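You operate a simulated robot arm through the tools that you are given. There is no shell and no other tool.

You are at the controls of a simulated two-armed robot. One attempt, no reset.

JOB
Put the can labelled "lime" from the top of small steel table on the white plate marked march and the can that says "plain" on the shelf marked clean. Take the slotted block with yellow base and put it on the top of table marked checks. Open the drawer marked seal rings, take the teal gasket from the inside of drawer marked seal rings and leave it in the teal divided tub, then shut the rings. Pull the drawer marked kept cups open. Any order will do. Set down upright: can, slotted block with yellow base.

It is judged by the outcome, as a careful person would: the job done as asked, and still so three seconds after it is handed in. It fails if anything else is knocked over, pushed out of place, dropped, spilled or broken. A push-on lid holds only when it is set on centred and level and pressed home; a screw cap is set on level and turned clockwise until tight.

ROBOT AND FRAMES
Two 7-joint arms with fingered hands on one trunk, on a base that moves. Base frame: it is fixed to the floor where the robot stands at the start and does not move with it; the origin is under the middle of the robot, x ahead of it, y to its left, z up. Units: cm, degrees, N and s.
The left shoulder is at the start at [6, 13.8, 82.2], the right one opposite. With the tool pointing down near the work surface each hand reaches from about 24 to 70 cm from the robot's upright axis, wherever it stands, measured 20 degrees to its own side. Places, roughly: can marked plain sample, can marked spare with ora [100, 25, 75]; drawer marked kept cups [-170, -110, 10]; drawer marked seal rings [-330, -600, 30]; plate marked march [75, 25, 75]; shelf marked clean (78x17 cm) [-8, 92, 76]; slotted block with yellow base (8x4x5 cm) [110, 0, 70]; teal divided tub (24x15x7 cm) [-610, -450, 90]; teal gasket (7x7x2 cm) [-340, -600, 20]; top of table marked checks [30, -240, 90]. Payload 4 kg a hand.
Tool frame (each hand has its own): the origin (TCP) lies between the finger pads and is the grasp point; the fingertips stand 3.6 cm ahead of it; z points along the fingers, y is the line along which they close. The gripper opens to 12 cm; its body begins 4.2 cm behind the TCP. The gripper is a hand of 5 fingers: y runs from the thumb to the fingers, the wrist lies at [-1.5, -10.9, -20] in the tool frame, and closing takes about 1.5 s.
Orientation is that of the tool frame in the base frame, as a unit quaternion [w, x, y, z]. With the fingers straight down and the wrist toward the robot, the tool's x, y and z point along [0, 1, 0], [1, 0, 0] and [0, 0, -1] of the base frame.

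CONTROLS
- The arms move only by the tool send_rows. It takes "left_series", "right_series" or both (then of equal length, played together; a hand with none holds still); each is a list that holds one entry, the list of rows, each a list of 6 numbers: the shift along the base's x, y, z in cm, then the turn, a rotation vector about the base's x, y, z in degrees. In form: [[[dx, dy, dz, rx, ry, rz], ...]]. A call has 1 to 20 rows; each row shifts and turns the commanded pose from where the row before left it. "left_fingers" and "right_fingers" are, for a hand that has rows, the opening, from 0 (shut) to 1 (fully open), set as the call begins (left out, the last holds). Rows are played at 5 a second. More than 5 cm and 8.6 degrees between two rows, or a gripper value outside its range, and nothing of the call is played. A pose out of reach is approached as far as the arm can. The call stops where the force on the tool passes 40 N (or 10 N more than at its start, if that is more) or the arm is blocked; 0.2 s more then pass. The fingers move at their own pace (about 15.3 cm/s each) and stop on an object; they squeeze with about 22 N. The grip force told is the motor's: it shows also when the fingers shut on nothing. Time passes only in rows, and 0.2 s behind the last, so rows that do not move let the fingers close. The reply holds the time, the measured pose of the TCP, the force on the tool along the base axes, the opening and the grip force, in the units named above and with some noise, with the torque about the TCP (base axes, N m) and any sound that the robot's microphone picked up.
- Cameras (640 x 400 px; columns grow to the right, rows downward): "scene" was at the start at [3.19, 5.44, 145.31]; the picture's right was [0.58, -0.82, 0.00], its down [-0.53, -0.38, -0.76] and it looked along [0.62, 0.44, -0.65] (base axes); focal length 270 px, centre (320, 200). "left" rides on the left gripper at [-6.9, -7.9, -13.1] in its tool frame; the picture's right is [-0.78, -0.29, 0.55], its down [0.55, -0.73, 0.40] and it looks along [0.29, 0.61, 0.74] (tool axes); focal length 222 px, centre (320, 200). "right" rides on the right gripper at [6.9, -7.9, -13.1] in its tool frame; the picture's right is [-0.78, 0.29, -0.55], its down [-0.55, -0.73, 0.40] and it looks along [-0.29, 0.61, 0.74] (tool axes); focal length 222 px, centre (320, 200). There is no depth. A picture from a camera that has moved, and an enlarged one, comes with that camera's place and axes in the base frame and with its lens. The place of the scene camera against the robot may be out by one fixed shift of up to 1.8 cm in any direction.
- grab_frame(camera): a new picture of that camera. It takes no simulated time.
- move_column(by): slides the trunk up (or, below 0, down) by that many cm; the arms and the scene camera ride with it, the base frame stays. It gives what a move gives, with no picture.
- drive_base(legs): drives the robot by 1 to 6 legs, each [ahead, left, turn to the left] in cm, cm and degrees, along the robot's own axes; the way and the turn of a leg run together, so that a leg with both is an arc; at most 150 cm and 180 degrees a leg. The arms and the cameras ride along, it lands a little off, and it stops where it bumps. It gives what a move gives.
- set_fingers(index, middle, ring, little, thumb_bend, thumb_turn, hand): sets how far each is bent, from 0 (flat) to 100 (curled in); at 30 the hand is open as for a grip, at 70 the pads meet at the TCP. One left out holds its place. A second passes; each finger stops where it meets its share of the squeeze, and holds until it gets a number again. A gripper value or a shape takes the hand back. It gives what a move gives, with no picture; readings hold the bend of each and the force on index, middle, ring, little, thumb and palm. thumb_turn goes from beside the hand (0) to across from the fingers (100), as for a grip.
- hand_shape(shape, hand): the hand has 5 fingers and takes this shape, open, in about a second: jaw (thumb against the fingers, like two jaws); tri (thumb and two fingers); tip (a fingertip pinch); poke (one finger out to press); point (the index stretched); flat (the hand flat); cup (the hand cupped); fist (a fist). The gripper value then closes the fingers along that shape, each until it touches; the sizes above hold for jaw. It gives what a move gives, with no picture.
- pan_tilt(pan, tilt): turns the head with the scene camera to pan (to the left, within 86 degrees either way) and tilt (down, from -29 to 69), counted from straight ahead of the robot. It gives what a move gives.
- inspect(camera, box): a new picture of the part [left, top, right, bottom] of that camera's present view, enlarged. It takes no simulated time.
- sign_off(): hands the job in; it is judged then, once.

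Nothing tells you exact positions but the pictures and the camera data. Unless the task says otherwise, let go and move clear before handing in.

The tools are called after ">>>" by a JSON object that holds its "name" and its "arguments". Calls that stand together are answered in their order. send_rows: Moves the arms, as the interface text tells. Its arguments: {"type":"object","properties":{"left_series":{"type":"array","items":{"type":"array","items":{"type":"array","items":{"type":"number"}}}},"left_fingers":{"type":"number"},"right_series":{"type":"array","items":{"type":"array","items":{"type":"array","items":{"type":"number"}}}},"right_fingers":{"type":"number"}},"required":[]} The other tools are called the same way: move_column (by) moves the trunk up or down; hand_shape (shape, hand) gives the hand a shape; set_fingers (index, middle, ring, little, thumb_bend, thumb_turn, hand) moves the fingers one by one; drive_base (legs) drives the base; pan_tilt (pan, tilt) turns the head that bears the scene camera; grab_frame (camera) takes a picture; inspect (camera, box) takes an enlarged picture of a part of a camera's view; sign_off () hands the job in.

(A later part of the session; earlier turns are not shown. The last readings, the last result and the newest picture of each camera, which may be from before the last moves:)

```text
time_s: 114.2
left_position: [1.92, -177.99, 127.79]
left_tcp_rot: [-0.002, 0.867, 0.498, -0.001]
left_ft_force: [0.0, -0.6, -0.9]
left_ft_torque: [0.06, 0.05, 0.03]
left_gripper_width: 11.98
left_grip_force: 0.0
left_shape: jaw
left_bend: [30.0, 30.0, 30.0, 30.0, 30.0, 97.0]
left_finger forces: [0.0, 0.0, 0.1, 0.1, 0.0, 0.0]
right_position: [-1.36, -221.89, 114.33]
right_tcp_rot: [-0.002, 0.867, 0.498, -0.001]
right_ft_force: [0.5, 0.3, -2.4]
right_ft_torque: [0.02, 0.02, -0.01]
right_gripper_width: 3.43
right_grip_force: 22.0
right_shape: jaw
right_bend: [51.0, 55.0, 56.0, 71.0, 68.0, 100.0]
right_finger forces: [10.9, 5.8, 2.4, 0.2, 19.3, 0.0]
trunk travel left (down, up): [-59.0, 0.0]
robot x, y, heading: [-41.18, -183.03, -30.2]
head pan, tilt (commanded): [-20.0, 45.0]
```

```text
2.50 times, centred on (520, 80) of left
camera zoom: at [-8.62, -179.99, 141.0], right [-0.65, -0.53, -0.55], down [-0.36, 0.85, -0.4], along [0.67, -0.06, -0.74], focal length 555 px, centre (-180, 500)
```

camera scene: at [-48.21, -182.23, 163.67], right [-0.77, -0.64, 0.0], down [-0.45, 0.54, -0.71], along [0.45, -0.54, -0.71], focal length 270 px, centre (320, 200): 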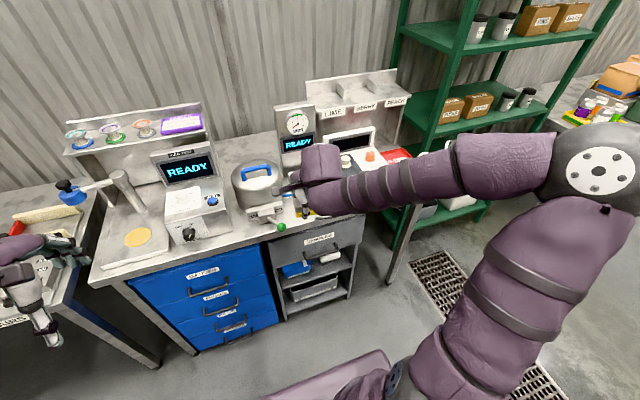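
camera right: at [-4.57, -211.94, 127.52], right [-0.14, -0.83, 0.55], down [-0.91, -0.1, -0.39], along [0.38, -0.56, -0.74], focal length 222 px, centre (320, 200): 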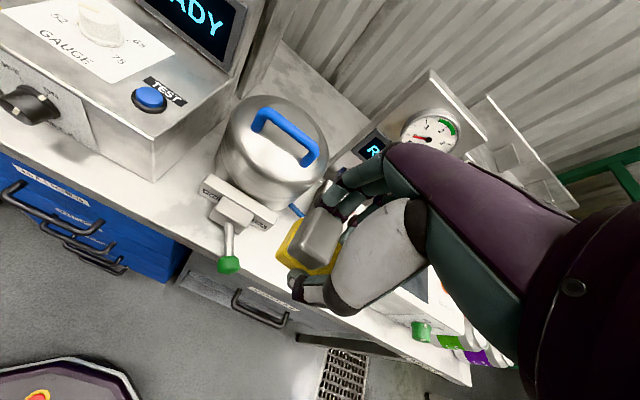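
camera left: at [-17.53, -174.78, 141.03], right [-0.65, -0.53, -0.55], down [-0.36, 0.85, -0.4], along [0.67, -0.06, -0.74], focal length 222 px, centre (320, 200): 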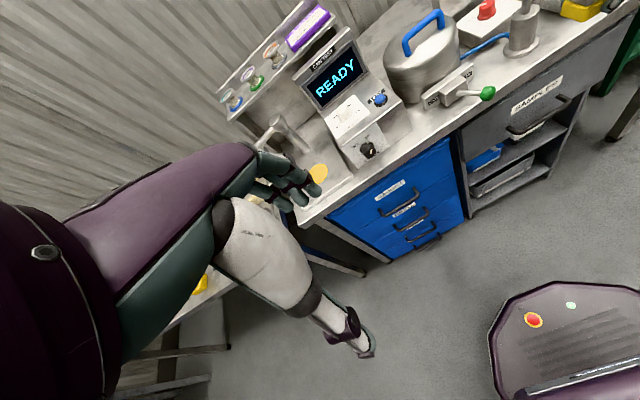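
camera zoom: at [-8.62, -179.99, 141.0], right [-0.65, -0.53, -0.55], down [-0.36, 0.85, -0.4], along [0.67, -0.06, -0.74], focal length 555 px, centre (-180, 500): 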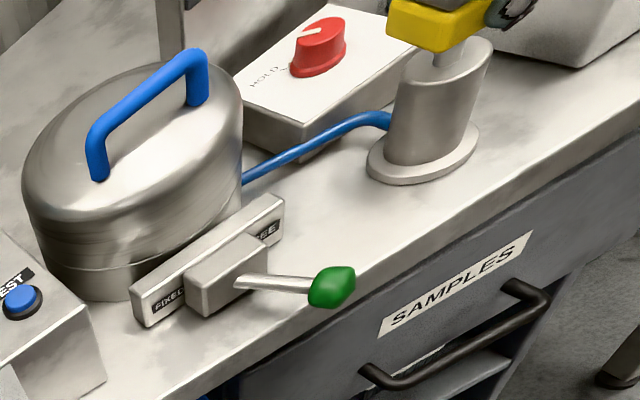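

The bench patch between the valve bar, tube and pump is very tight for the whole hand. Before committing, I'll back off a bit and survey the rest of the CHECKS bench top for a roomier spot.

>>> {"name": "drive_base", "arguments": {"legs": [[-20, 0, 0], [0, -35, 0]]}}

>>> {"name": "pan_tilt", "arguments": {"pan": 0, "tilt": 42}}

>>> {"name": "grab_frame", "arguments": {"camera": "scene"}}

>>> {"name": "inspect", "arguments": {"camera": "scene", "box": [300, 80, 520, 230]}}

>>> {"name": "grab_frame", "arguments": {"camera": "right"}}

>>> {"name": "grab_frame", "arguments": {"camera": "left"}}

```text
time_s: 117.7
left_position: [-33.55, -198.56, 127.93]
left_tcp_rot: [-0.001, 0.87, 0.493, 0.0]
left_ft_force: [0.5, -0.8, 0.7]
left_ft_torque: [0.0, -0.04, 0.0]
left_gripper_width: 11.98
left_grip_force: 0.1
left_shape: jaw
left_bend: [30.0, 30.0, 30.0, 30.0, 30.0, 97.0]
left_finger forces: [0.0, 0.0, 0.0, 0.1, 0.0, 0.0]
right_position: [-37.06, -242.51, 114.5]
right_tcp_rot: [-0.002, 0.87, 0.494, 0.0]
right_ft_force: [-0.4, -0.6, -2.5]
right_ft_torque: [0.04, -0.03, 0.03]
right_gripper_width: 3.43
right_grip_force: 21.3
right_shape: jaw
right_bend: [51.0, 55.0, 56.0, 71.0, 68.0, 100.0]
right_finger forces: [10.8, 5.8, 2.5, 0.2, 19.3, 0.0]
trunk travel left (down, up): [-59.0, 0.0]
robot x, y, heading: [-76.61, -203.32, -30.9]
head pan, tilt (commanded): [-20.0, 45.0]
```

```text
time_s: 118.5
left_position: [-33.53, -198.48, 127.85]
left_tcp_rot: [-0.001, 0.869, 0.494, 0.0]
left_ft_force: [0.2, 0.1, -0.3]
left_ft_torque: [-0.01, 0.02, -0.01]
left_gripper_width: 11.94
left_grip_force: 0.0
left_shape: jaw
left_bend: [30.0, 30.0, 30.0, 30.0, 30.0, 97.0]
left_finger forces: [0.0, 0.0, 0.0, 0.0, 0.0, 0.1]
right_position: [-37.08, -242.34, 114.35]
right_tcp_rot: [-0.001, 0.87, 0.494, -0.001]
right_ft_force: [0.0, 0.6, -1.7]
right_ft_torque: [0.04, 0.0, 0.02]
right_gripper_width: 3.43
right_grip_force: 21.7
right_shape: jaw
right_bend: [51.0, 55.0, 56.0, 71.0, 68.0, 100.0]
right_finger forces: [10.9, 5.7, 2.3, 0.1, 19.3, 0.0]
trunk travel left (down, up): [-59.0, 0.0]
robot x, y, heading: [-76.78, -203.62, -30.6]
head pan, tilt (commanded): [0.0, 42.0]
```

```text
taken
camera scene: at [-72.79, -205.52, 164.1], right [-0.51, -0.86, 0.0], down [-0.57, 0.34, -0.74], along [0.64, -0.38, -0.67], focal length 270 px, centre (320, 200)
```

scene: 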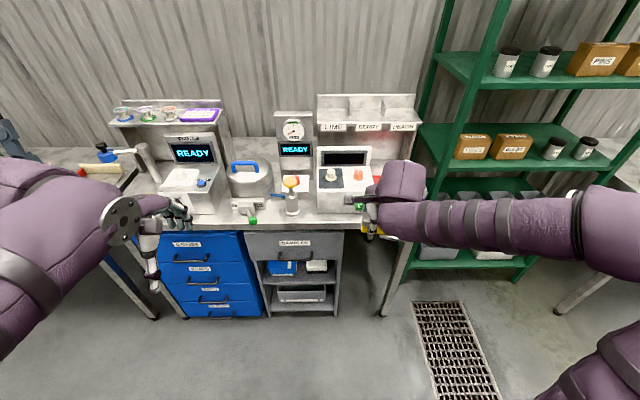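

```text
2.67 times, centred on (410, 155) of scene
camera zoom: at [-72.79, -205.52, 164.1], right [-0.51, -0.86, 0.0], down [-0.57, 0.34, -0.74], along [0.64, -0.38, -0.67], focal length 719 px, centre (80, 320)
```

zoom: 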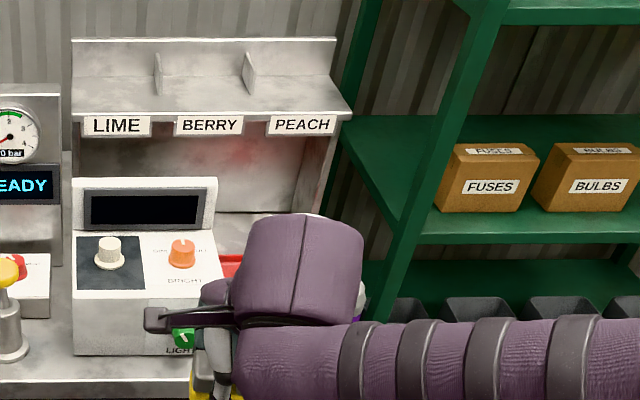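

```text
taken
camera right: at [-40.26, -232.34, 127.58], right [-0.15, -0.82, 0.55], down [-0.91, -0.1, -0.4], along [0.38, -0.56, -0.74], focal length 222 px, centre (320, 200)
```

right: 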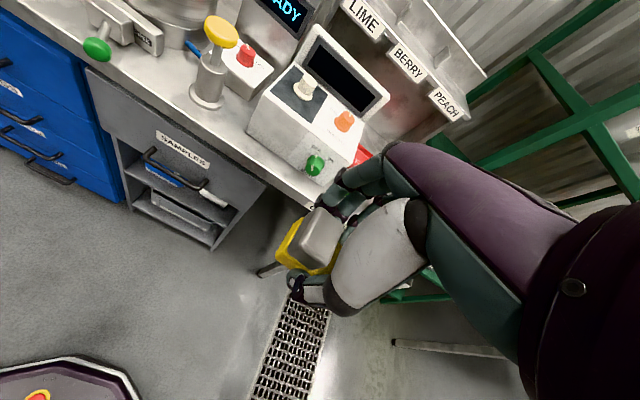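

```text
taken
camera left: at [-44.06, -200.35, 141.03], right [-0.65, -0.52, -0.55], down [-0.35, 0.85, -0.4], along [0.67, -0.07, -0.74], focal length 222 px, centre (320, 200)
```

left: 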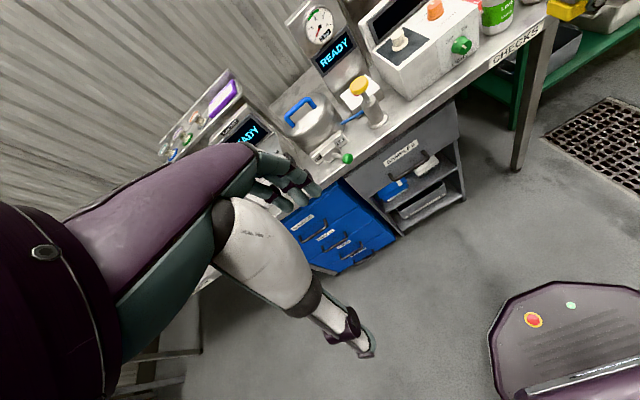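

>>> {"name": "inspect", "arguments": {"camera": "scene", "box": [90, 90, 330, 250]}}

>>> {"name": "inspect", "arguments": {"camera": "left", "box": [260, 0, 560, 200]}}

>>> {"name": "inspect", "arguments": {"camera": "right", "box": [60, 0, 360, 220]}}

```text
2.50 times, centred on (210, 170) of scene
camera zoom: at [-72.79, -205.52, 164.1], right [-0.51, -0.86, 0.0], down [-0.57, 0.34, -0.74], along [0.64, -0.38, -0.67], focal length 674 px, centre (595, 275)
```

zoom: 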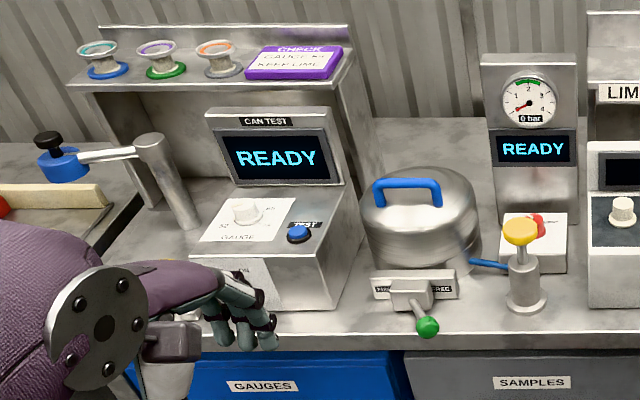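

```text
2.00 times, centred on (410, 100) of left
camera zoom: at [-44.06, -200.35, 141.03], right [-0.65, -0.52, -0.55], down [-0.35, 0.85, -0.4], along [0.67, -0.07, -0.74], focal length 444 px, centre (140, 400)
```

zoom: 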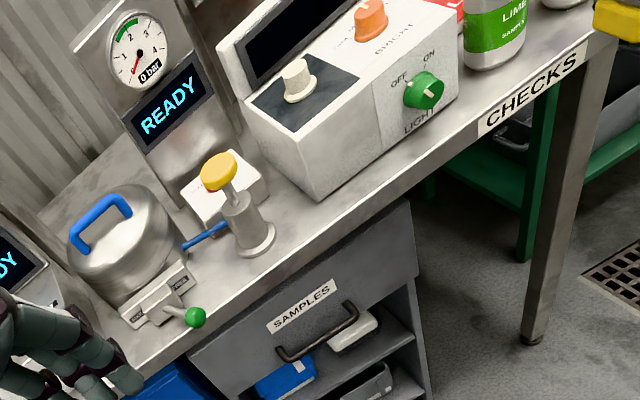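

```text
1.82 times, centred on (210, 110) of right
camera zoom: at [-40.26, -232.34, 127.58], right [-0.15, -0.82, 0.55], down [-0.91, -0.1, -0.4], along [0.38, -0.56, -0.74], focal length 404 px, centre (520, 364)
```

zoom: 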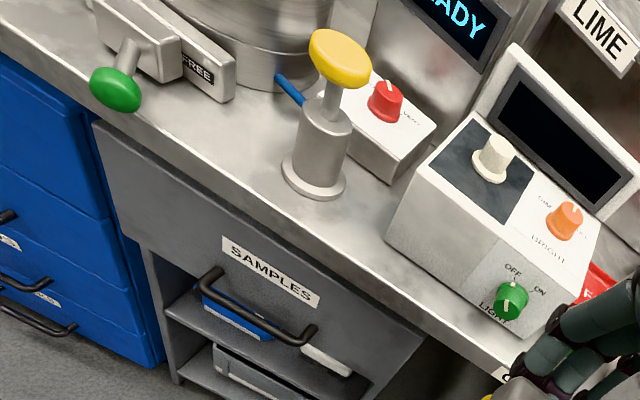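

All other open strips on CHECKS are narrow, and my present four-finger grip is too wide for the best patch. I'll set the block down on the open floor here, regrip it with a narrower thumb-and-two-finger hold, then place it on the bench.

>>> {"name": "move_column", "arguments": {"by": -59}}

>>> {"name": "pan_tilt", "arguments": {"pan": -20, "tilt": 55}}

>>> {"name": "grab_frame", "arguments": {"camera": "scene"}}

>>> {"name": "grab_frame", "arguments": {"camera": "right"}}

```text
refused: -59 is not a number from -40 to 40
```

```text
time_s: 119.3
left_position: [-33.53, -198.42, 128.07]
left_tcp_rot: [-0.001, 0.87, 0.493, -0.001]
left_ft_force: [-0.6, 0.3, 0.0]
left_ft_torque: [0.03, 0.01, -0.03]
left_gripper_width: 11.96
left_grip_force: 0.0
left_shape: jaw
left_bend: [30.0, 30.0, 30.0, 30.0, 30.0, 97.0]
left_finger forces: [0.1, 0.0, 0.1, 0.0, 0.1, 0.0]
right_position: [-36.98, -242.3, 114.39]
right_tcp_rot: [-0.001, 0.87, 0.494, 0.0]
right_ft_force: [0.4, 0.3, -0.4]
right_ft_torque: [0.02, 0.03, -0.02]
right_gripper_width: 3.45
right_grip_force: 22.4
right_shape: jaw
right_bend: [51.0, 55.0, 56.0, 71.0, 68.0, 100.0]
right_finger forces: [10.9, 5.8, 2.6, 0.1, 19.2, 0.1]
trunk travel left (down, up): [-59.0, 0.0]
robot x, y, heading: [-76.64, -203.18, -31.0]
head pan, tilt (commanded): [-20.0, 55.0]
```

```text
taken
camera scene: at [-75.4, -206.81, 162.33], right [-0.77, -0.63, 0.0], down [-0.52, 0.63, -0.57], along [0.36, -0.44, -0.82], focal length 270 px, centre (320, 200)
```

scene: 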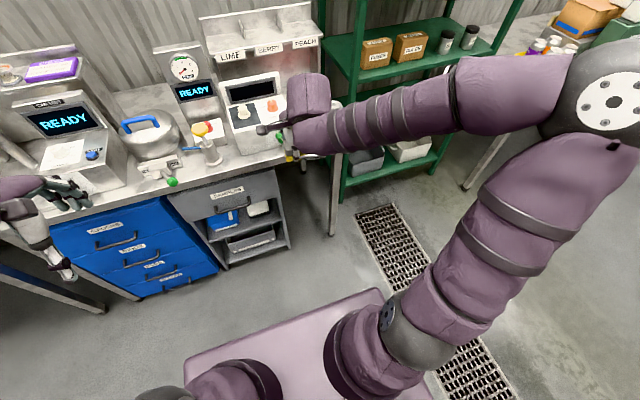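

```text
taken
camera right: at [-40.25, -232.33, 127.58], right [-0.15, -0.82, 0.55], down [-0.91, -0.1, -0.39], along [0.38, -0.56, -0.74], focal length 222 px, centre (320, 200)
```

right: 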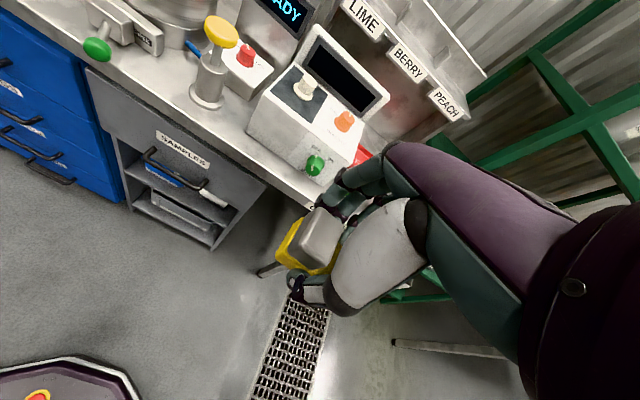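

The column moves at most 40 cm at a time. I'll back off a little further from the bench and lower in two steps.

>>> {"name": "drive_base", "arguments": {"legs": [[-15, 10, 0]]}}

>>> {"name": "move_column", "arguments": {"by": -30}}

>>> {"name": "move_column", "arguments": {"by": -29}}

>>> {"name": "grab_frame", "arguments": {"camera": "right"}}

>>> {"name": "grab_frame", "arguments": {"camera": "scene"}}

```text
time_s: 120.8
left_position: [-41.2, -182.16, 127.95]
left_tcp_rot: [0.0, 0.869, 0.495, 0.0]
left_ft_force: [0.7, 0.8, 0.2]
left_ft_torque: [-0.04, 0.03, 0.02]
left_gripper_width: 11.98
left_grip_force: 0.0
left_shape: jaw
left_bend: [30.0, 30.0, 30.0, 30.0, 30.0, 97.0]
left_finger forces: [0.0, 0.0, 0.0, 0.0, 0.0, 0.0]
right_position: [-44.78, -226.06, 114.39]
right_tcp_rot: [0.0, 0.87, 0.493, -0.001]
right_ft_force: [0.5, 0.1, -1.2]
right_ft_torque: [0.02, -0.01, 0.0]
right_gripper_width: 3.44
right_grip_force: 22.0
right_shape: jaw
right_bend: [51.0, 55.0, 56.0, 71.0, 68.0, 100.0]
right_finger forces: [10.9, 5.7, 2.4, 0.1, 19.3, 0.0]
trunk travel left (down, up): [-59.0, 0.0]
robot x, y, heading: [-84.31, -187.1, -30.9]
head pan, tilt (commanded): [-20.0, 55.0]
```

```text
time_s: 123.8
left_position: [-41.21, -182.3, 97.95]
left_tcp_rot: [-0.001, 0.869, 0.494, 0.0]
left_ft_force: [0.3, 0.5, -1.0]
left_ft_torque: [-0.01, -0.01, -0.02]
left_gripper_width: 11.99
left_grip_force: 0.2
left_shape: jaw
left_bend: [30.0, 30.0, 30.0, 30.0, 30.0, 97.0]
left_finger forces: [0.0, 0.0, 0.0, 0.0, 0.1, 0.0]
right_position: [-44.7, -226.12, 84.43]
right_tcp_rot: [-0.002, 0.87, 0.494, -0.001]
right_ft_force: [0.6, -0.5, -2.4]
right_ft_torque: [0.01, -0.02, 0.0]
right_gripper_width: 3.45
right_grip_force: 21.5
right_shape: jaw
right_bend: [51.0, 55.0, 56.0, 71.0, 68.0, 100.0]
right_finger forces: [11.0, 5.8, 2.5, 0.1, 19.3, 0.1]
trunk travel left (down, up): [-29.0, 30.0]
robot x, y, heading: [-84.54, -186.95, -30.7]
head pan, tilt (commanded): [-20.0, 55.0]
```

```text
time_s: 126.8
left_position: [-41.2, -182.25, 68.96]
left_tcp_rot: [0.0, 0.87, 0.494, 0.0]
left_ft_force: [0.0, -0.2, -0.1]
left_ft_torque: [0.02, -0.01, -0.01]
left_gripper_width: 11.97
left_grip_force: 0.0
left_shape: jaw
left_bend: [30.0, 30.0, 30.0, 30.0, 30.0, 97.0]
left_finger forces: [0.0, 0.1, 0.1, 0.1, 0.1, 0.0]
right_position: [-44.66, -226.1, 55.52]
right_tcp_rot: [-0.002, 0.87, 0.494, -0.001]
right_ft_force: [0.5, 0.0, -2.4]
right_ft_torque: [0.03, -0.02, -0.01]
right_gripper_width: 3.45
right_grip_force: 21.7
right_shape: jaw
right_bend: [51.0, 55.0, 56.0, 71.0, 68.0, 100.0]
right_finger forces: [10.9, 5.8, 2.6, 0.0, 19.3, 0.0]
trunk travel left (down, up): [0.0, 59.0]
robot x, y, heading: [-84.25, -187.17, -30.8]
head pan, tilt (commanded): [-20.0, 55.0]
```

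```text
taken
camera right: at [-47.95, -216.12, 68.59], right [-0.15, -0.82, 0.55], down [-0.91, -0.1, -0.4], along [0.38, -0.56, -0.74], focal length 222 px, centre (320, 200)
```

right: 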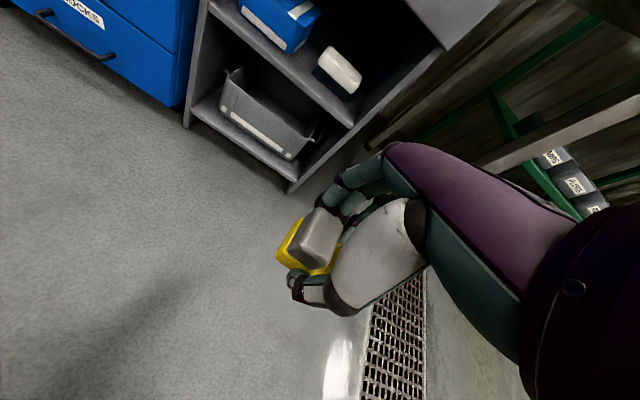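

```text
taken
camera scene: at [-83.1, -190.59, 103.33], right [-0.77, -0.63, 0.0], down [-0.52, 0.63, -0.57], along [0.36, -0.44, -0.82], focal length 270 px, centre (320, 200)
```

scene: 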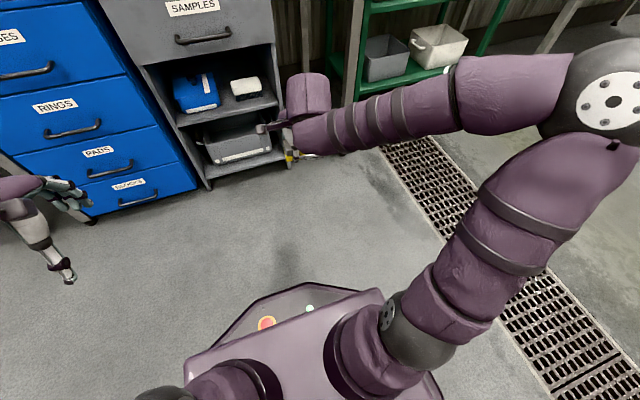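

The floor under the hand is clear of the drain. I'll lower the block toward the floor.

>>> {"name": "send_rows", "arguments": {"right_series": [[[0, 0, -4.6, 0, 0, 0], [0, 0, -4.6, 0, 0, 0], [0, 0, -4.6, 0, 0, 0], [0, 0, -4.6, 0, 0, 0], [0, 0, -4.6, 0, 0, 0], [0, 0, -4.6, 0, 0, 0], [0, 0, -4.6, 0, 0, 0], [0, 0, -4.6, 0, 0, 0], [0, 0, -4.6, 0, 0, 0], [0, 0, -4.6, 0, 0, 0]]]}}

>>> {"name": "grab_frame", "arguments": {"camera": "right"}}

```text
time_s: 129.0
left_position: [-41.18, -182.27, 68.86]
left_tcp_rot: [0.0, 0.87, 0.494, -0.001]
left_ft_force: [0.5, 0.4, 0.1]
left_ft_torque: [0.0, 0.0, 0.0]
left_gripper_width: 11.98
left_grip_force: 0.0
left_shape: jaw
left_bend: [30.0, 30.0, 30.0, 30.0, 30.0, 97.0]
left_finger forces: [0.0, 0.0, 0.0, 0.1, 0.0, 0.0]
right_position: [-44.96, -226.9, 14.49]
right_tcp_rot: [-0.001, 0.869, 0.494, -0.001]
right_ft_force: [0.0, 1.1, -1.1]
right_ft_torque: [-0.02, -0.02, -0.01]
right_gripper_width: 3.42
right_grip_force: 22.1
right_shape: jaw
right_bend: [51.0, 56.0, 56.0, 71.0, 68.0, 100.0]
right_finger forces: [10.9, 5.8, 2.5, 0.2, 19.4, 0.0]
right hand out of reach, approached as far as the arm can: row 9, 10
trunk travel left (down, up): [0.0, 59.0]
robot x, y, heading: [-84.21, -187.06, -30.7]
head pan, tilt (commanded): [-20.0, 55.0]
```

```text
taken
camera right: at [-48.11, -216.93, 27.64], right [-0.15, -0.82, 0.55], down [-0.91, -0.1, -0.39], along [0.38, -0.56, -0.74], focal length 222 px, centre (320, 200)
```

right: 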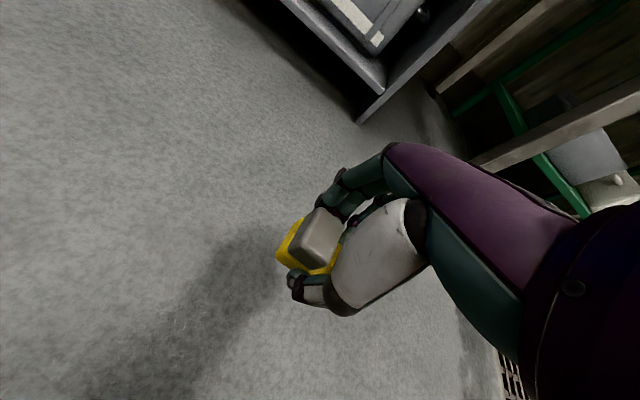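

The arm can't reach the floor right here; I'll try a bit further out where the arm is straighter.

>>> {"name": "send_rows", "arguments": {"right_series": [[[3.44, -2.04, 0, 0, 0, 0], [3.44, -2.04, 0, 0, 0, 0], [0, 0, -2, 0, 0, 0], [0, 0, -2, 0, 0, 0], [0, 0, -2, 0, 0, 0]]]}}

>>> {"name": "grab_frame", "arguments": {"camera": "scene"}}

```text
time_s: 130.2
left_position: [-41.26, -182.1, 69.0]
left_tcp_rot: [-0.001, 0.869, 0.494, -0.001]
left_ft_force: [-0.7, -0.3, -0.5]
left_ft_torque: [-0.04, 0.02, -0.01]
left_gripper_width: 11.96
left_grip_force: 0.1
left_shape: jaw
left_bend: [30.0, 30.0, 30.0, 30.0, 30.0, 97.0]
left_finger forces: [0.1, 0.0, 0.0, 0.0, 0.0, 0.1]
right_position: [-38.16, -231.27, 8.5]
right_tcp_rot: [-0.002, 0.869, 0.494, -0.001]
right_ft_force: [0.8, -1.0, -1.5]
right_ft_torque: [0.02, -0.01, 0.04]
right_gripper_width: 3.4
right_grip_force: 22.1
right_shape: jaw
right_bend: [51.0, 56.0, 56.0, 71.0, 68.0, 100.0]
right_finger forces: [10.9, 5.7, 2.6, 0.2, 19.4, 0.0]
trunk travel left (down, up): [0.0, 59.0]
robot x, y, heading: [-84.47, -187.04, -30.6]
head pan, tilt (commanded): [-20.0, 55.0]
```

```text
taken
camera scene: at [-83.11, -190.59, 103.33], right [-0.77, -0.63, 0.0], down [-0.52, 0.63, -0.57], along [0.36, -0.44, -0.82], focal length 270 px, centre (320, 200)
```

scene: 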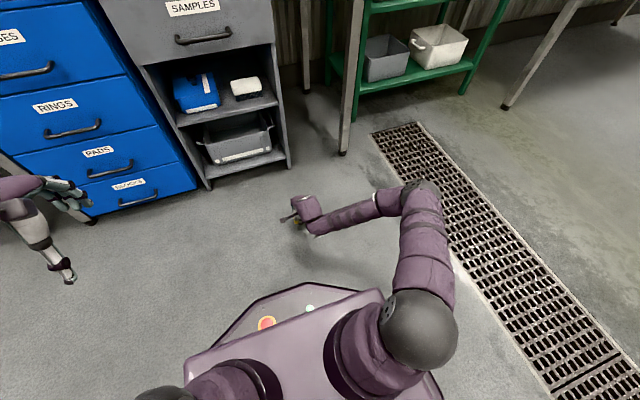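

>>> {"name": "send_rows", "arguments": {"right_series": [[[0, 0, -1, 0, 0, 0], [0, 0, -0.6, 0, 0, 0], [0, 0, -0.3, 0, 0, 0]]]}}

>>> {"name": "send_rows", "arguments": {"right_series": [[[0, 0, -0.3, 0, 0, 0], [0, 0, -0.3, 0, 0, 0]]]}}

>>> {"name": "grab_frame", "arguments": {"camera": "right"}}

```text
time_s: 131.0
left_position: [-41.07, -182.25, 69.09]
left_tcp_rot: [-0.001, 0.87, 0.494, 0.0]
left_ft_force: [-0.1, -0.3, 0.1]
left_ft_torque: [-0.04, -0.04, 0.0]
left_gripper_width: 11.97
left_grip_force: 0.0
left_shape: jaw
left_bend: [30.0, 30.0, 30.0, 30.0, 30.0, 97.0]
left_finger forces: [0.0, 0.0, 0.0, 0.0, 0.1, 0.0]
right_position: [-38.08, -231.35, 6.67]
right_tcp_rot: [-0.002, 0.869, 0.494, -0.002]
right_ft_force: [-0.5, 0.0, -1.3]
right_ft_torque: [0.02, -0.05, -0.04]
right_gripper_width: 3.43
right_grip_force: 22.1
right_shape: jaw
right_bend: [51.0, 56.0, 56.0, 71.0, 68.0, 100.0]
right_finger forces: [10.9, 5.6, 2.5, 0.3, 19.4, 0.0]
trunk travel left (down, up): [0.0, 59.0]
robot x, y, heading: [-84.69, -186.97, -30.7]
head pan, tilt (commanded): [-20.0, 55.0]
```

```text
time_s: 131.6
left_position: [-41.13, -182.25, 68.93]
left_tcp_rot: [-0.001, 0.87, 0.494, -0.001]
left_ft_force: [-0.5, 0.8, 0.5]
left_ft_torque: [0.0, 0.02, 0.03]
left_gripper_width: 11.98
left_grip_force: 0.0
left_shape: jaw
left_bend: [30.0, 30.0, 30.0, 30.0, 30.0, 97.0]
left_finger forces: [0.0, 0.1, 0.0, 0.1, 0.1, 0.0]
right_position: [-38.08, -231.3, 6.15]
right_tcp_rot: [-0.002, 0.869, 0.495, -0.001]
right_ft_force: [-0.2, 0.1, -1.4]
right_ft_torque: [0.04, -0.03, 0.02]
right_gripper_width: 3.41
right_grip_force: 21.8
right_shape: jaw
right_bend: [51.0, 56.0, 56.0, 71.0, 68.0, 100.0]
right_finger forces: [10.9, 5.8, 2.7, 0.2, 19.5, 0.0]
trunk travel left (down, up): [0.0, 59.0]
robot x, y, heading: [-84.28, -186.99, -30.9]
head pan, tilt (commanded): [-20.0, 55.0]
```

```text
taken
camera right: at [-41.25, -221.36, 19.23], right [-0.15, -0.82, 0.55], down [-0.91, -0.1, -0.4], along [0.38, -0.56, -0.74], focal length 222 px, centre (320, 200)
```

right: 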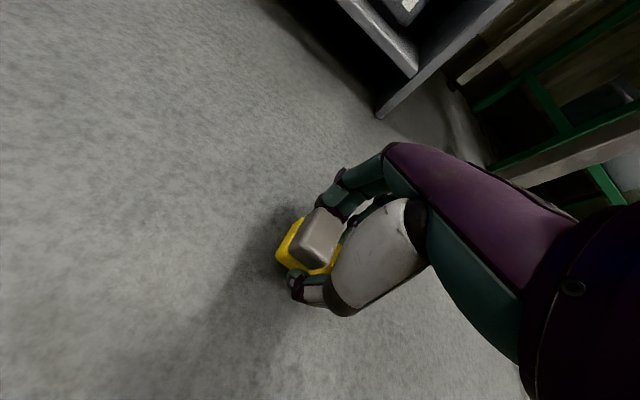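

>>> {"name": "send_rows", "arguments": {"right_series": [[[0, 0, -0.3, 0, 0, 0], [0, 0, -0.2, 0, 0, 0]]]}}

>>> {"name": "send_rows", "arguments": {"right_series": [[[0, 0, -0.2, 0, 0, 0], [0, 0, -0.2, 0, 0, 0]]]}}

```text
time_s: 132.2
left_position: [-41.29, -182.18, 68.91]
left_tcp_rot: [0.0, 0.869, 0.494, 0.0]
left_ft_force: [-0.8, 0.4, 0.6]
left_ft_torque: [-0.02, 0.01, -0.02]
left_gripper_width: 11.97
left_grip_force: 0.0
left_shape: jaw
left_bend: [30.0, 30.0, 30.0, 30.0, 30.0, 97.0]
left_finger forces: [0.1, 0.0, 0.0, 0.0, 0.0, 0.0]
right_position: [-38.02, -231.33, 5.56]
right_tcp_rot: [-0.001, 0.87, 0.493, -0.001]
right_ft_force: [0.7, 0.3, -1.3]
right_ft_torque: [0.04, -0.03, 0.0]
right_gripper_width: 3.39
right_grip_force: 22.1
right_shape: jaw
right_bend: [51.0, 56.0, 56.0, 71.0, 68.0, 100.0]
right_finger forces: [10.8, 5.7, 2.7, 0.3, 19.4, 0.0]
trunk travel left (down, up): [0.0, 59.0]
robot x, y, heading: [-84.66, -187.5, -30.6]
head pan, tilt (commanded): [-20.0, 55.0]
```

```text
time_s: 132.8
left_position: [-41.17, -182.25, 68.94]
left_tcp_rot: [-0.001, 0.87, 0.494, 0.0]
left_ft_force: [-0.4, -0.8, 0.8]
left_ft_torque: [0.03, -0.05, -0.01]
left_gripper_width: 11.99
left_grip_force: 0.1
left_shape: jaw
left_bend: [30.0, 30.0, 30.0, 30.0, 30.0, 97.0]
left_finger forces: [0.1, 0.0, 0.0, 0.1, 0.1, 0.1]
right_position: [-37.88, -231.36, 5.24]
right_tcp_rot: [-0.001, 0.869, 0.494, -0.001]
right_ft_force: [0.7, 0.7, -0.9]
right_ft_torque: [0.03, 0.04, 0.0]
right_gripper_width: 3.4
right_grip_force: 22.4
right_shape: jaw
right_bend: [51.0, 56.0, 56.0, 71.0, 68.0, 100.0]
right_finger forces: [10.9, 5.7, 2.6, 0.1, 19.4, 0.0]
trunk travel left (down, up): [0.0, 59.0]
robot x, y, heading: [-84.54, -186.97, -30.7]
head pan, tilt (commanded): [-20.0, 55.0]
```

>>> {"name": "send_rows", "arguments": {"right_series": [[[0, 0, -0.2, 0, 0, 0], [0, 0, -0.2, 0, 0, 0]]]}}

>>> {"name": "send_rows", "arguments": {"right_series": [[[0, 0, -0.2, 0, 0, 0], [0, 0, -0.2, 0, 0, 0]]]}}

```text
time_s: 133.4
left_position: [-41.22, -182.29, 68.97]
left_tcp_rot: [-0.001, 0.87, 0.494, 0.0]
left_ft_force: [0.5, -0.7, 0.1]
left_ft_torque: [0.05, -0.02, 0.0]
left_gripper_width: 11.99
left_grip_force: 0.0
left_shape: jaw
left_bend: [30.0, 30.0, 30.0, 30.0, 30.0, 97.0]
left_finger forces: [0.1, 0.0, 0.0, 0.1, 0.1, 0.0]
right_position: [-37.9, -231.46, 4.74]
right_tcp_rot: [-0.002, 0.869, 0.494, -0.002]
right_ft_force: [-0.6, 0.2, -1.4]
right_ft_torque: [0.03, 0.02, -0.03]
right_gripper_width: 3.39
right_grip_force: 22.4
right_shape: jaw
right_bend: [51.0, 56.0, 56.0, 71.0, 68.0, 100.0]
right_finger forces: [10.9, 5.6, 2.5, 0.2, 19.4, 0.1]
trunk travel left (down, up): [0.0, 59.0]
robot x, y, heading: [-84.24, -186.8, -30.7]
head pan, tilt (commanded): [-20.0, 55.0]
```

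```text
time_s: 134.0
left_position: [-41.19, -182.2, 68.98]
left_tcp_rot: [-0.001, 0.869, 0.495, 0.0]
left_ft_force: [0.3, -0.3, -1.0]
left_ft_torque: [0.03, 0.02, 0.01]
left_gripper_width: 11.97
left_grip_force: 0.1
left_shape: jaw
left_bend: [30.0, 30.0, 30.0, 30.0, 30.0, 97.0]
left_finger forces: [0.0, 0.0, 0.1, 0.0, 0.0, 0.0]
right_position: [-37.93, -231.26, 4.64]
right_tcp_rot: [-0.002, 0.87, 0.494, -0.003]
right_ft_force: [0.4, -0.3, -0.7]
right_ft_torque: [0.01, -0.05, -0.02]
right_gripper_width: 3.42
right_grip_force: 21.9
right_shape: jaw
right_bend: [51.0, 56.0, 56.0, 71.0, 68.0, 100.0]
right_finger forces: [10.9, 5.7, 2.6, 0.2, 19.5, 0.0]
trunk travel left (down, up): [0.0, 59.0]
robot x, y, heading: [-84.42, -187.18, -31.1]
head pan, tilt (commanded): [-20.0, 55.0]
```

>>> {"name": "send_rows", "arguments": {"right_series": [[[0, 0, -0.2, 0, 0, 0], [0, 0, -0.2, 0, 0, 0]]]}}

>>> {"name": "inspect", "arguments": {"camera": "right", "box": [220, 150, 420, 340]}}

```text
time_s: 134.6
left_position: [-41.1, -182.25, 68.91]
left_tcp_rot: [-0.001, 0.869, 0.495, 0.0]
left_ft_force: [0.0, -0.6, 0.2]
left_ft_torque: [-0.01, -0.02, -0.01]
left_gripper_width: 11.96
left_grip_force: 0.0
left_shape: jaw
left_bend: [30.0, 30.0, 30.0, 30.0, 30.0, 97.0]
left_finger forces: [0.1, 0.0, 0.1, 0.1, 0.0, 0.0]
right_position: [-37.98, -231.41, 4.65]
right_tcp_rot: [-0.002, 0.87, 0.493, -0.002]
right_ft_force: [-1.1, -0.3, -1.6]
right_ft_torque: [0.02, 0.0, 0.02]
right_gripper_width: 3.39
right_grip_force: 21.7
right_shape: jaw
right_bend: [51.0, 56.0, 56.0, 71.0, 68.0, 100.0]
right_finger forces: [10.9, 5.8, 2.6, 0.3, 19.4, 0.1]
right hand out of reach, approached as far as the arm can: row 1
trunk travel left (down, up): [0.0, 59.0]
robot x, y, heading: [-84.76, -187.08, -30.7]
head pan, tilt (commanded): [-20.0, 55.0]
```

```text
2.11 times, centred on (320, 245) of right
camera zoom: at [-41.1, -221.36, 17.78], right [-0.15, -0.82, 0.55], down [-0.91, -0.1, -0.39], along [0.38, -0.56, -0.74], focal length 468 px, centre (320, 105)
```

zoom: 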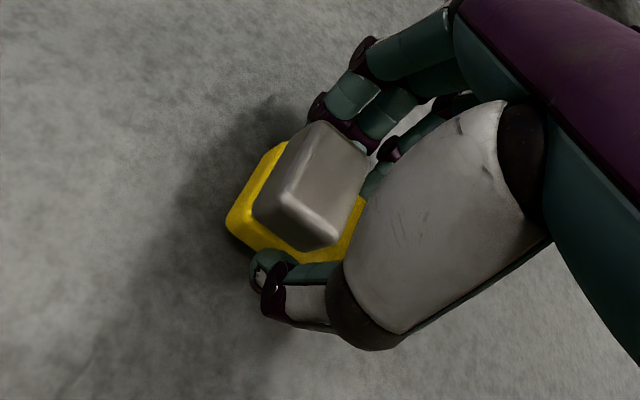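

The arm is at its lower limit just above the floor. I'll move 4 cm further out and try again.

>>> {"name": "send_rows", "arguments": {"right_series": [[[3.44, -2.04, 0, 0, 0, 0], [0, 0, -0.2, 0, 0, 0], [0, 0, -0.2, 0, 0, 0]]]}}

>>> {"name": "send_rows", "arguments": {"right_series": [[[0, 0, -0.2, 0, 0, 0], [0, 0, -0.2, 0, 0, 0]]]}}

```text
time_s: 135.4
left_position: [-41.3, -182.28, 68.98]
left_tcp_rot: [-0.002, 0.869, 0.494, 0.0]
left_ft_force: [-0.5, -0.1, 0.1]
left_ft_torque: [0.0, 0.0, -0.03]
left_gripper_width: 12.0
left_grip_force: 0.1
left_shape: jaw
left_bend: [30.0, 30.0, 30.0, 30.0, 30.0, 97.0]
left_finger forces: [0.0, 0.0, 0.0, 0.1, 0.0, 0.1]
right_position: [-34.5, -233.51, 4.02]
right_tcp_rot: [-0.002, 0.87, 0.493, -0.001]
right_ft_force: [-0.2, -0.1, -2.4]
right_ft_torque: [0.02, 0.0, -0.01]
right_gripper_width: 3.43
right_grip_force: 21.4
right_shape: jaw
right_bend: [51.0, 56.0, 56.0, 71.0, 68.0, 100.0]
right_finger forces: [10.8, 5.7, 2.6, 0.2, 19.2, 0.1]
trunk travel left (down, up): [0.0, 59.0]
robot x, y, heading: [-84.26, -187.08, -30.7]
head pan, tilt (commanded): [-20.0, 55.0]
```

```text
time_s: 136.0
left_position: [-41.17, -182.16, 68.92]
left_tcp_rot: [0.0, 0.869, 0.494, 0.0]
left_ft_force: [0.1, 0.3, 0.4]
left_ft_torque: [0.0, -0.02, -0.02]
left_gripper_width: 11.98
left_grip_force: 0.0
left_shape: jaw
left_bend: [30.0, 30.0, 30.0, 30.0, 30.0, 97.0]
left_finger forces: [0.0, 0.0, 0.0, 0.1, 0.0, 0.0]
right_position: [-34.45, -233.43, 3.83]
right_tcp_rot: [0.0, 0.869, 0.495, 0.001]
right_ft_force: [-3.5, 0.9, 12.1]
right_ft_torque: [0.03, 0.11, -0.03]
right_gripper_width: 3.48
right_grip_force: 22.0
right_shape: jaw
right_bend: [51.0, 56.0, 56.0, 71.0, 68.0, 100.0]
right_finger forces: [11.0, 5.9, 2.6, 0.0, 22.7, 0.0]
trunk travel left (down, up): [0.0, 59.0]
robot x, y, heading: [-84.35, -186.58, -30.9]
head pan, tilt (commanded): [-20.0, 55.0]
```

The block rests on the floor. I'll ease off, open the hand, and rise to change grip.

>>> {"name": "send_rows", "arguments": {"right_series": [[[0, 0, 0.15, 0, 0, 0], [0, 0, 0, 0, 0, 0]]]}}

>>> {"name": "send_rows", "arguments": {"right_series": [[[0, 0, 0.1, 0, 0, 0], [0, 0, 0, 0, 0, 0], [0, 0, 0, 0, 0, 0], [0, 0, 0, 0, 0, 0], [0, 0, 2, 0, 0, 0], [0, 0, 3, 0, 0, 0], [0, 0, 3, 0, 0, 0]]], "right_fingers": 1}}

>>> {"name": "grab_frame", "arguments": {"camera": "right"}}

```text
time_s: 136.6
left_position: [-41.2, -182.18, 69.02]
left_tcp_rot: [-0.001, 0.869, 0.495, 0.0]
left_ft_force: [-0.2, -0.2, -0.1]
left_ft_torque: [-0.02, 0.02, 0.0]
left_gripper_width: 11.97
left_grip_force: 0.0
left_shape: jaw
left_bend: [30.0, 30.0, 30.0, 30.0, 30.0, 97.0]
left_finger forces: [0.0, 0.0, 0.0, 0.0, 0.1, 0.0]
right_position: [-34.53, -233.41, 3.84]
right_tcp_rot: [0.0, 0.87, 0.493, 0.0]
right_ft_force: [1.9, 0.2, 7.1]
right_ft_torque: [-0.04, -0.04, 0.06]
right_gripper_width: 3.45
right_grip_force: 22.0
right_shape: jaw
right_bend: [51.0, 56.0, 56.0, 71.0, 68.0, 100.0]
right_finger forces: [12.2, 6.8, 3.2, 0.1, 20.7, 0.0]
trunk travel left (down, up): [0.0, 59.0]
robot x, y, heading: [-84.49, -187.11, -30.9]
head pan, tilt (commanded): [-20.0, 55.0]
```

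```text
time_s: 138.2
left_position: [-41.12, -182.15, 68.99]
left_tcp_rot: [-0.001, 0.87, 0.494, -0.001]
left_ft_force: [0.6, 0.2, 0.0]
left_ft_torque: [-0.01, 0.01, 0.0]
left_gripper_width: 11.97
left_grip_force: 0.0
left_shape: jaw
left_bend: [30.0, 30.0, 30.0, 30.0, 30.0, 97.0]
left_finger forces: [0.0, 0.1, 0.1, 0.0, 0.0, 0.0]
right_position: [-34.66, -233.48, 11.55]
right_tcp_rot: [-0.001, 0.869, 0.495, 0.0]
right_ft_force: [-0.3, -0.7, -0.7]
right_ft_torque: [0.02, -0.03, 0.02]
right_gripper_width: 11.97
right_grip_force: 0.0
right_shape: jaw
right_bend: [30.0, 30.0, 30.0, 30.0, 30.0, 97.0]
right_finger forces: [0.0, 0.0, 0.0, 0.0, 0.0, 0.1]
trunk travel left (down, up): [0.0, 59.0]
robot x, y, heading: [-84.31, -187.47, -30.6]
head pan, tilt (commanded): [-20.0, 55.0]
```

```text
taken
camera right: at [-37.8, -223.51, 24.82], right [-0.15, -0.82, 0.55], down [-0.91, -0.1, -0.39], along [0.38, -0.56, -0.74], focal length 222 px, centre (320, 200)
```

right: 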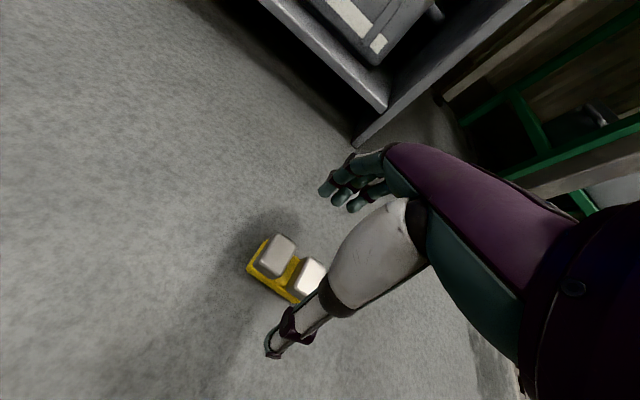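

The block stands upright on the floor. I'll switch the right hand to the thumb-and-two-finger shape and look at it.

>>> {"name": "hand_shape", "arguments": {"hand": "right", "shape": "tri"}}

>>> {"name": "grab_frame", "arguments": {"camera": "right"}}

>>> {"name": "inspect", "arguments": {"camera": "scene", "box": [250, 160, 370, 260]}}

```text
time_s: 139.1
left_position: [-41.24, -182.28, 69.01]
left_tcp_rot: [-0.001, 0.87, 0.494, 0.0]
left_ft_force: [-0.5, -0.6, 0.2]
left_ft_torque: [0.02, 0.04, 0.0]
left_gripper_width: 12.0
left_grip_force: 0.0
left_shape: jaw
left_bend: [30.0, 30.0, 30.0, 30.0, 30.0, 97.0]
left_finger forces: [0.0, 0.0, 0.0, 0.0, 0.0, 0.0]
right_position: [-34.59, -233.55, 11.57]
right_tcp_rot: [-0.002, 0.869, 0.495, -0.001]
right_ft_force: [-0.8, -0.6, 0.1]
right_ft_torque: [-0.01, -0.01, 0.02]
right_gripper_width: 11.97
right_grip_force: 0.1
right_shape: tri
right_bend: [30.0, 30.0, 99.0, 99.0, 30.0, 97.0]
right_finger forces: [0.1, 0.1, 0.0, 0.1, 0.0, 0.0]
trunk travel left (down, up): [0.0, 59.0]
robot x, y, heading: [-84.06, -186.93, -30.9]
head pan, tilt (commanded): [-20.0, 55.0]
```

```text
taken
camera right: at [-37.79, -223.52, 24.82], right [-0.15, -0.82, 0.55], down [-0.91, -0.1, -0.4], along [0.38, -0.56, -0.74], focal length 222 px, centre (320, 200)
```

right: 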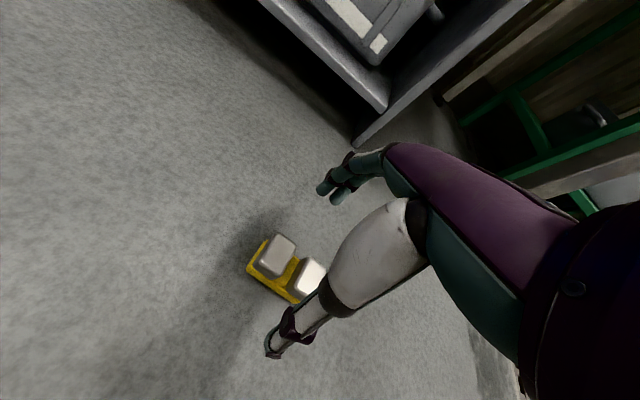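

```text
4.00 times, centred on (310, 210) of scene
camera zoom: at [-83.1, -190.59, 103.33], right [-0.77, -0.63, 0.0], down [-0.52, 0.63, -0.57], along [0.36, -0.44, -0.82], focal length 1078 px, centre (360, 160)
```

zoom: 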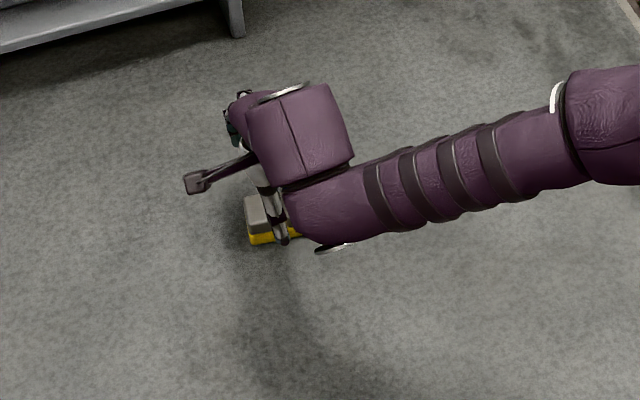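

The ring and little fingers are now tucked away. I'll shift 1.2 cm right to centre the block on thumb, index and middle, lower, and close.

>>> {"name": "send_rows", "arguments": {"right_series": [[[-0.61, -1.03, 0, 0, 0, 0], [0, 0, -3, 0, 0, 0], [0, 0, -3, 0, 0, 0], [0, 0, -1.5, 0, 0, 0]]], "right_fingers": 1}}

>>> {"name": "inspect", "arguments": {"camera": "right", "box": [220, 150, 420, 360]}}

```text
time_s: 140.1
left_position: [-41.17, -182.24, 69.02]
left_tcp_rot: [-0.001, 0.869, 0.494, 0.0]
left_ft_force: [-0.2, -0.3, -0.7]
left_ft_torque: [0.0, 0.02, 0.01]
left_gripper_width: 11.96
left_grip_force: 0.1
left_shape: jaw
left_bend: [30.0, 30.0, 30.0, 30.0, 30.0, 97.0]
left_finger forces: [0.1, 0.0, 0.1, 0.0, 0.0, 0.0]
right_position: [-35.21, -234.34, 4.26]
right_tcp_rot: [-0.002, 0.87, 0.494, -0.002]
right_ft_force: [0.7, 0.4, -0.5]
right_ft_torque: [-0.03, 0.0, -0.03]
right_gripper_width: 12.0
right_grip_force: 0.0
right_shape: tri
right_bend: [30.0, 30.0, 99.0, 99.0, 30.0, 97.0]
right_finger forces: [0.0, 0.0, 0.0, 0.0, 0.0, 0.0]
trunk travel left (down, up): [0.0, 59.0]
robot x, y, heading: [-84.38, -186.79, -30.7]
head pan, tilt (commanded): [-20.0, 55.0]
```

```text
1.90 times, centred on (320, 255) of right
camera zoom: at [-38.42, -224.51, 17.4], right [-0.15, -0.82, 0.55], down [-0.91, -0.1, -0.39], along [0.38, -0.56, -0.74], focal length 423 px, centre (320, 95)
```

zoom: 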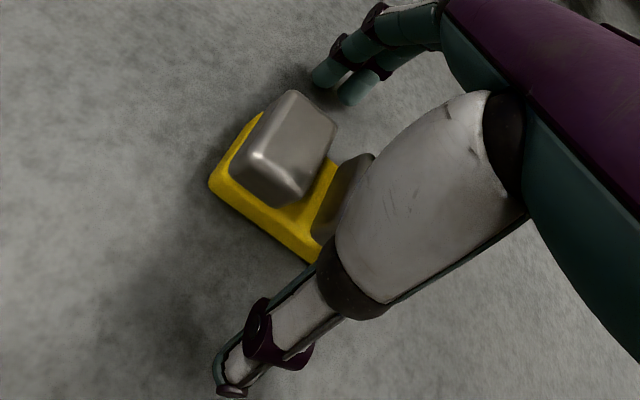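

>>> {"name": "send_rows", "arguments": {"right_series": [[[0, 0, -0.3, 0, 0, 0], [0, 0, 0, 0, 0, 0]]], "right_fingers": 1}}

>>> {"name": "send_rows", "arguments": {"right_series": [[[0, 0, 0, 0, 0, 0], [0, 0, 0, 0, 0, 0], [0, 0, 0, 0, 0, 0], [0, 0, 0, 0, 0, 0], [0, 0, 0, 0, 0, 0], [0, 0, 0, 0, 0, 0], [0, 0, 0, 0, 0, 0], [0, 0, 0, 0, 0, 0]]], "right_fingers": 0}}

>>> {"name": "inspect", "arguments": {"camera": "right", "box": [220, 150, 420, 360]}}

```text
time_s: 140.7
left_position: [-41.17, -182.17, 68.79]
left_tcp_rot: [-0.001, 0.869, 0.494, 0.0]
left_ft_force: [-0.5, 0.2, -0.1]
left_ft_torque: [0.0, -0.02, 0.0]
left_gripper_width: 11.99
left_grip_force: 0.1
left_shape: jaw
left_bend: [30.0, 30.0, 30.0, 30.0, 30.0, 97.0]
left_finger forces: [0.1, 0.0, 0.1, 0.0, 0.0, 0.0]
right_position: [-35.23, -234.51, 4.07]
right_tcp_rot: [-0.001, 0.87, 0.494, 0.0]
right_ft_force: [0.1, 1.1, 0.5]
right_ft_torque: [0.0, 0.03, 0.01]
right_gripper_width: 11.98
right_grip_force: 0.0
right_shape: tri
right_bend: [30.0, 30.0, 99.0, 99.0, 30.0, 97.0]
right_finger forces: [0.0, 0.0, 0.0, 0.0, 0.1, 0.1]
trunk travel left (down, up): [0.0, 59.0]
robot x, y, heading: [-84.39, -187.17, -30.7]
head pan, tilt (commanded): [-20.0, 55.0]
```

```text
time_s: 142.5
left_position: [-41.18, -182.23, 69.06]
left_tcp_rot: [0.0, 0.869, 0.494, 0.0]
left_ft_force: [0.7, -0.1, 0.0]
left_ft_torque: [0.0, -0.01, 0.02]
left_gripper_width: 12.01
left_grip_force: 0.1
left_shape: jaw
left_bend: [30.0, 30.0, 30.0, 30.0, 30.0, 97.0]
left_finger forces: [0.0, 0.0, 0.0, 0.0, 0.0, 0.1]
right_position: [-35.17, -234.47, 3.96]
right_tcp_rot: [-0.002, 0.869, 0.494, -0.001]
right_ft_force: [-0.3, 1.1, 0.7]
right_ft_torque: [-0.02, 0.02, 0.02]
right_gripper_width: 3.48
right_grip_force: 21.9
right_shape: tri
right_bend: [50.0, 55.0, 100.0, 100.0, 68.0, 100.0]
right_finger forces: [9.6, 10.2, 0.0, 0.0, 19.7, 0.1]
trunk travel left (down, up): [0.0, 59.0]
robot x, y, heading: [-84.32, -187.06, -30.7]
head pan, tilt (commanded): [-20.0, 55.0]
```

```text
1.90 times, centred on (320, 255) of right
camera zoom: at [-38.37, -224.53, 17.18], right [-0.15, -0.82, 0.55], down [-0.91, -0.1, -0.39], along [0.38, -0.56, -0.74], focal length 423 px, centre (320, 95)
```

zoom: 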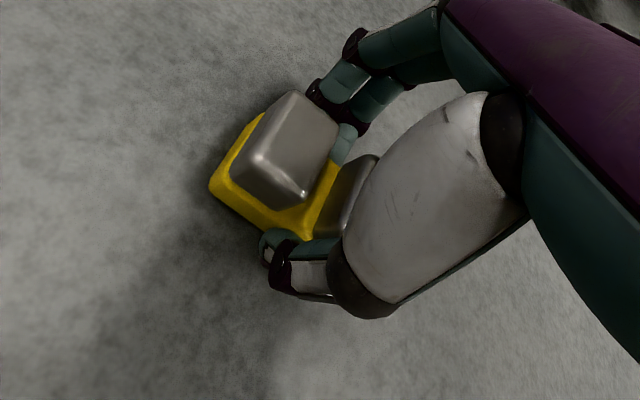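

A balanced three-point grip. I'll lift and check it stays level.

>>> {"name": "send_rows", "arguments": {"right_series": [[[0, 0, 1, 0, 0, 0], [0, 0, 2, 0, 0, 0], [0, 0, 4, 0, 0, 0], [0, 0, 4, 0, 0, 0]]]}}

>>> {"name": "inspect", "arguments": {"camera": "right", "box": [220, 150, 420, 360]}}

>>> {"name": "inspect", "arguments": {"camera": "scene", "box": [250, 160, 370, 260]}}

```text
time_s: 143.5
left_position: [-41.18, -182.24, 68.91]
left_tcp_rot: [-0.001, 0.87, 0.493, 0.0]
left_ft_force: [0.1, -1.0, -0.2]
left_ft_torque: [0.02, 0.01, -0.02]
left_gripper_width: 12.0
left_grip_force: 0.0
left_shape: jaw
left_bend: [30.0, 30.0, 30.0, 30.0, 30.0, 97.0]
left_finger forces: [0.0, 0.1, 0.0, 0.1, 0.1, 0.1]
right_position: [-34.96, -234.64, 15.13]
right_tcp_rot: [-0.002, 0.869, 0.495, -0.001]
right_ft_force: [0.4, 0.2, -1.9]
right_ft_torque: [0.03, -0.04, -0.02]
right_gripper_width: 3.49
right_grip_force: 21.8
right_shape: tri
right_bend: [50.0, 55.0, 100.0, 100.0, 68.0, 100.0]
right_finger forces: [9.5, 10.2, 0.0, 0.0, 19.5, 0.0]
trunk travel left (down, up): [0.0, 59.0]
robot x, y, heading: [-84.28, -187.32, -30.8]
head pan, tilt (commanded): [-20.0, 55.0]
```

```text
1.90 times, centred on (320, 255) of right
camera zoom: at [-38.18, -224.57, 28.21], right [-0.15, -0.82, 0.55], down [-0.91, -0.1, -0.39], along [0.38, -0.56, -0.74], focal length 423 px, centre (320, 95)
```

zoom: 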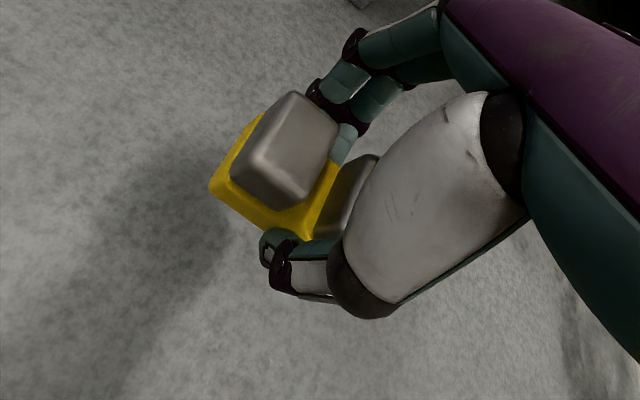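

```text
4.00 times, centred on (310, 210) of scene
camera zoom: at [-83.08, -190.62, 103.32], right [-0.77, -0.63, 0.0], down [-0.52, 0.63, -0.57], along [0.36, -0.44, -0.82], focal length 1078 px, centre (360, 160)
```

zoom: 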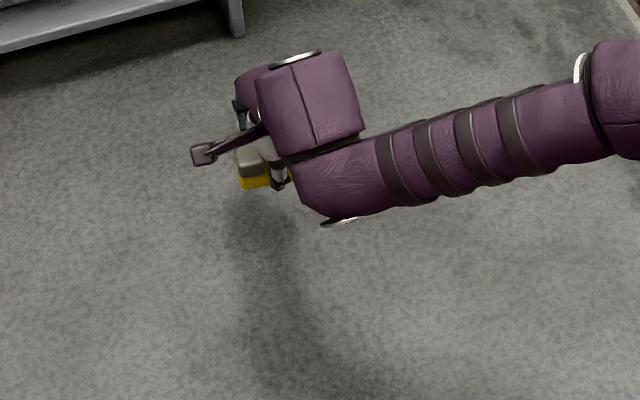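

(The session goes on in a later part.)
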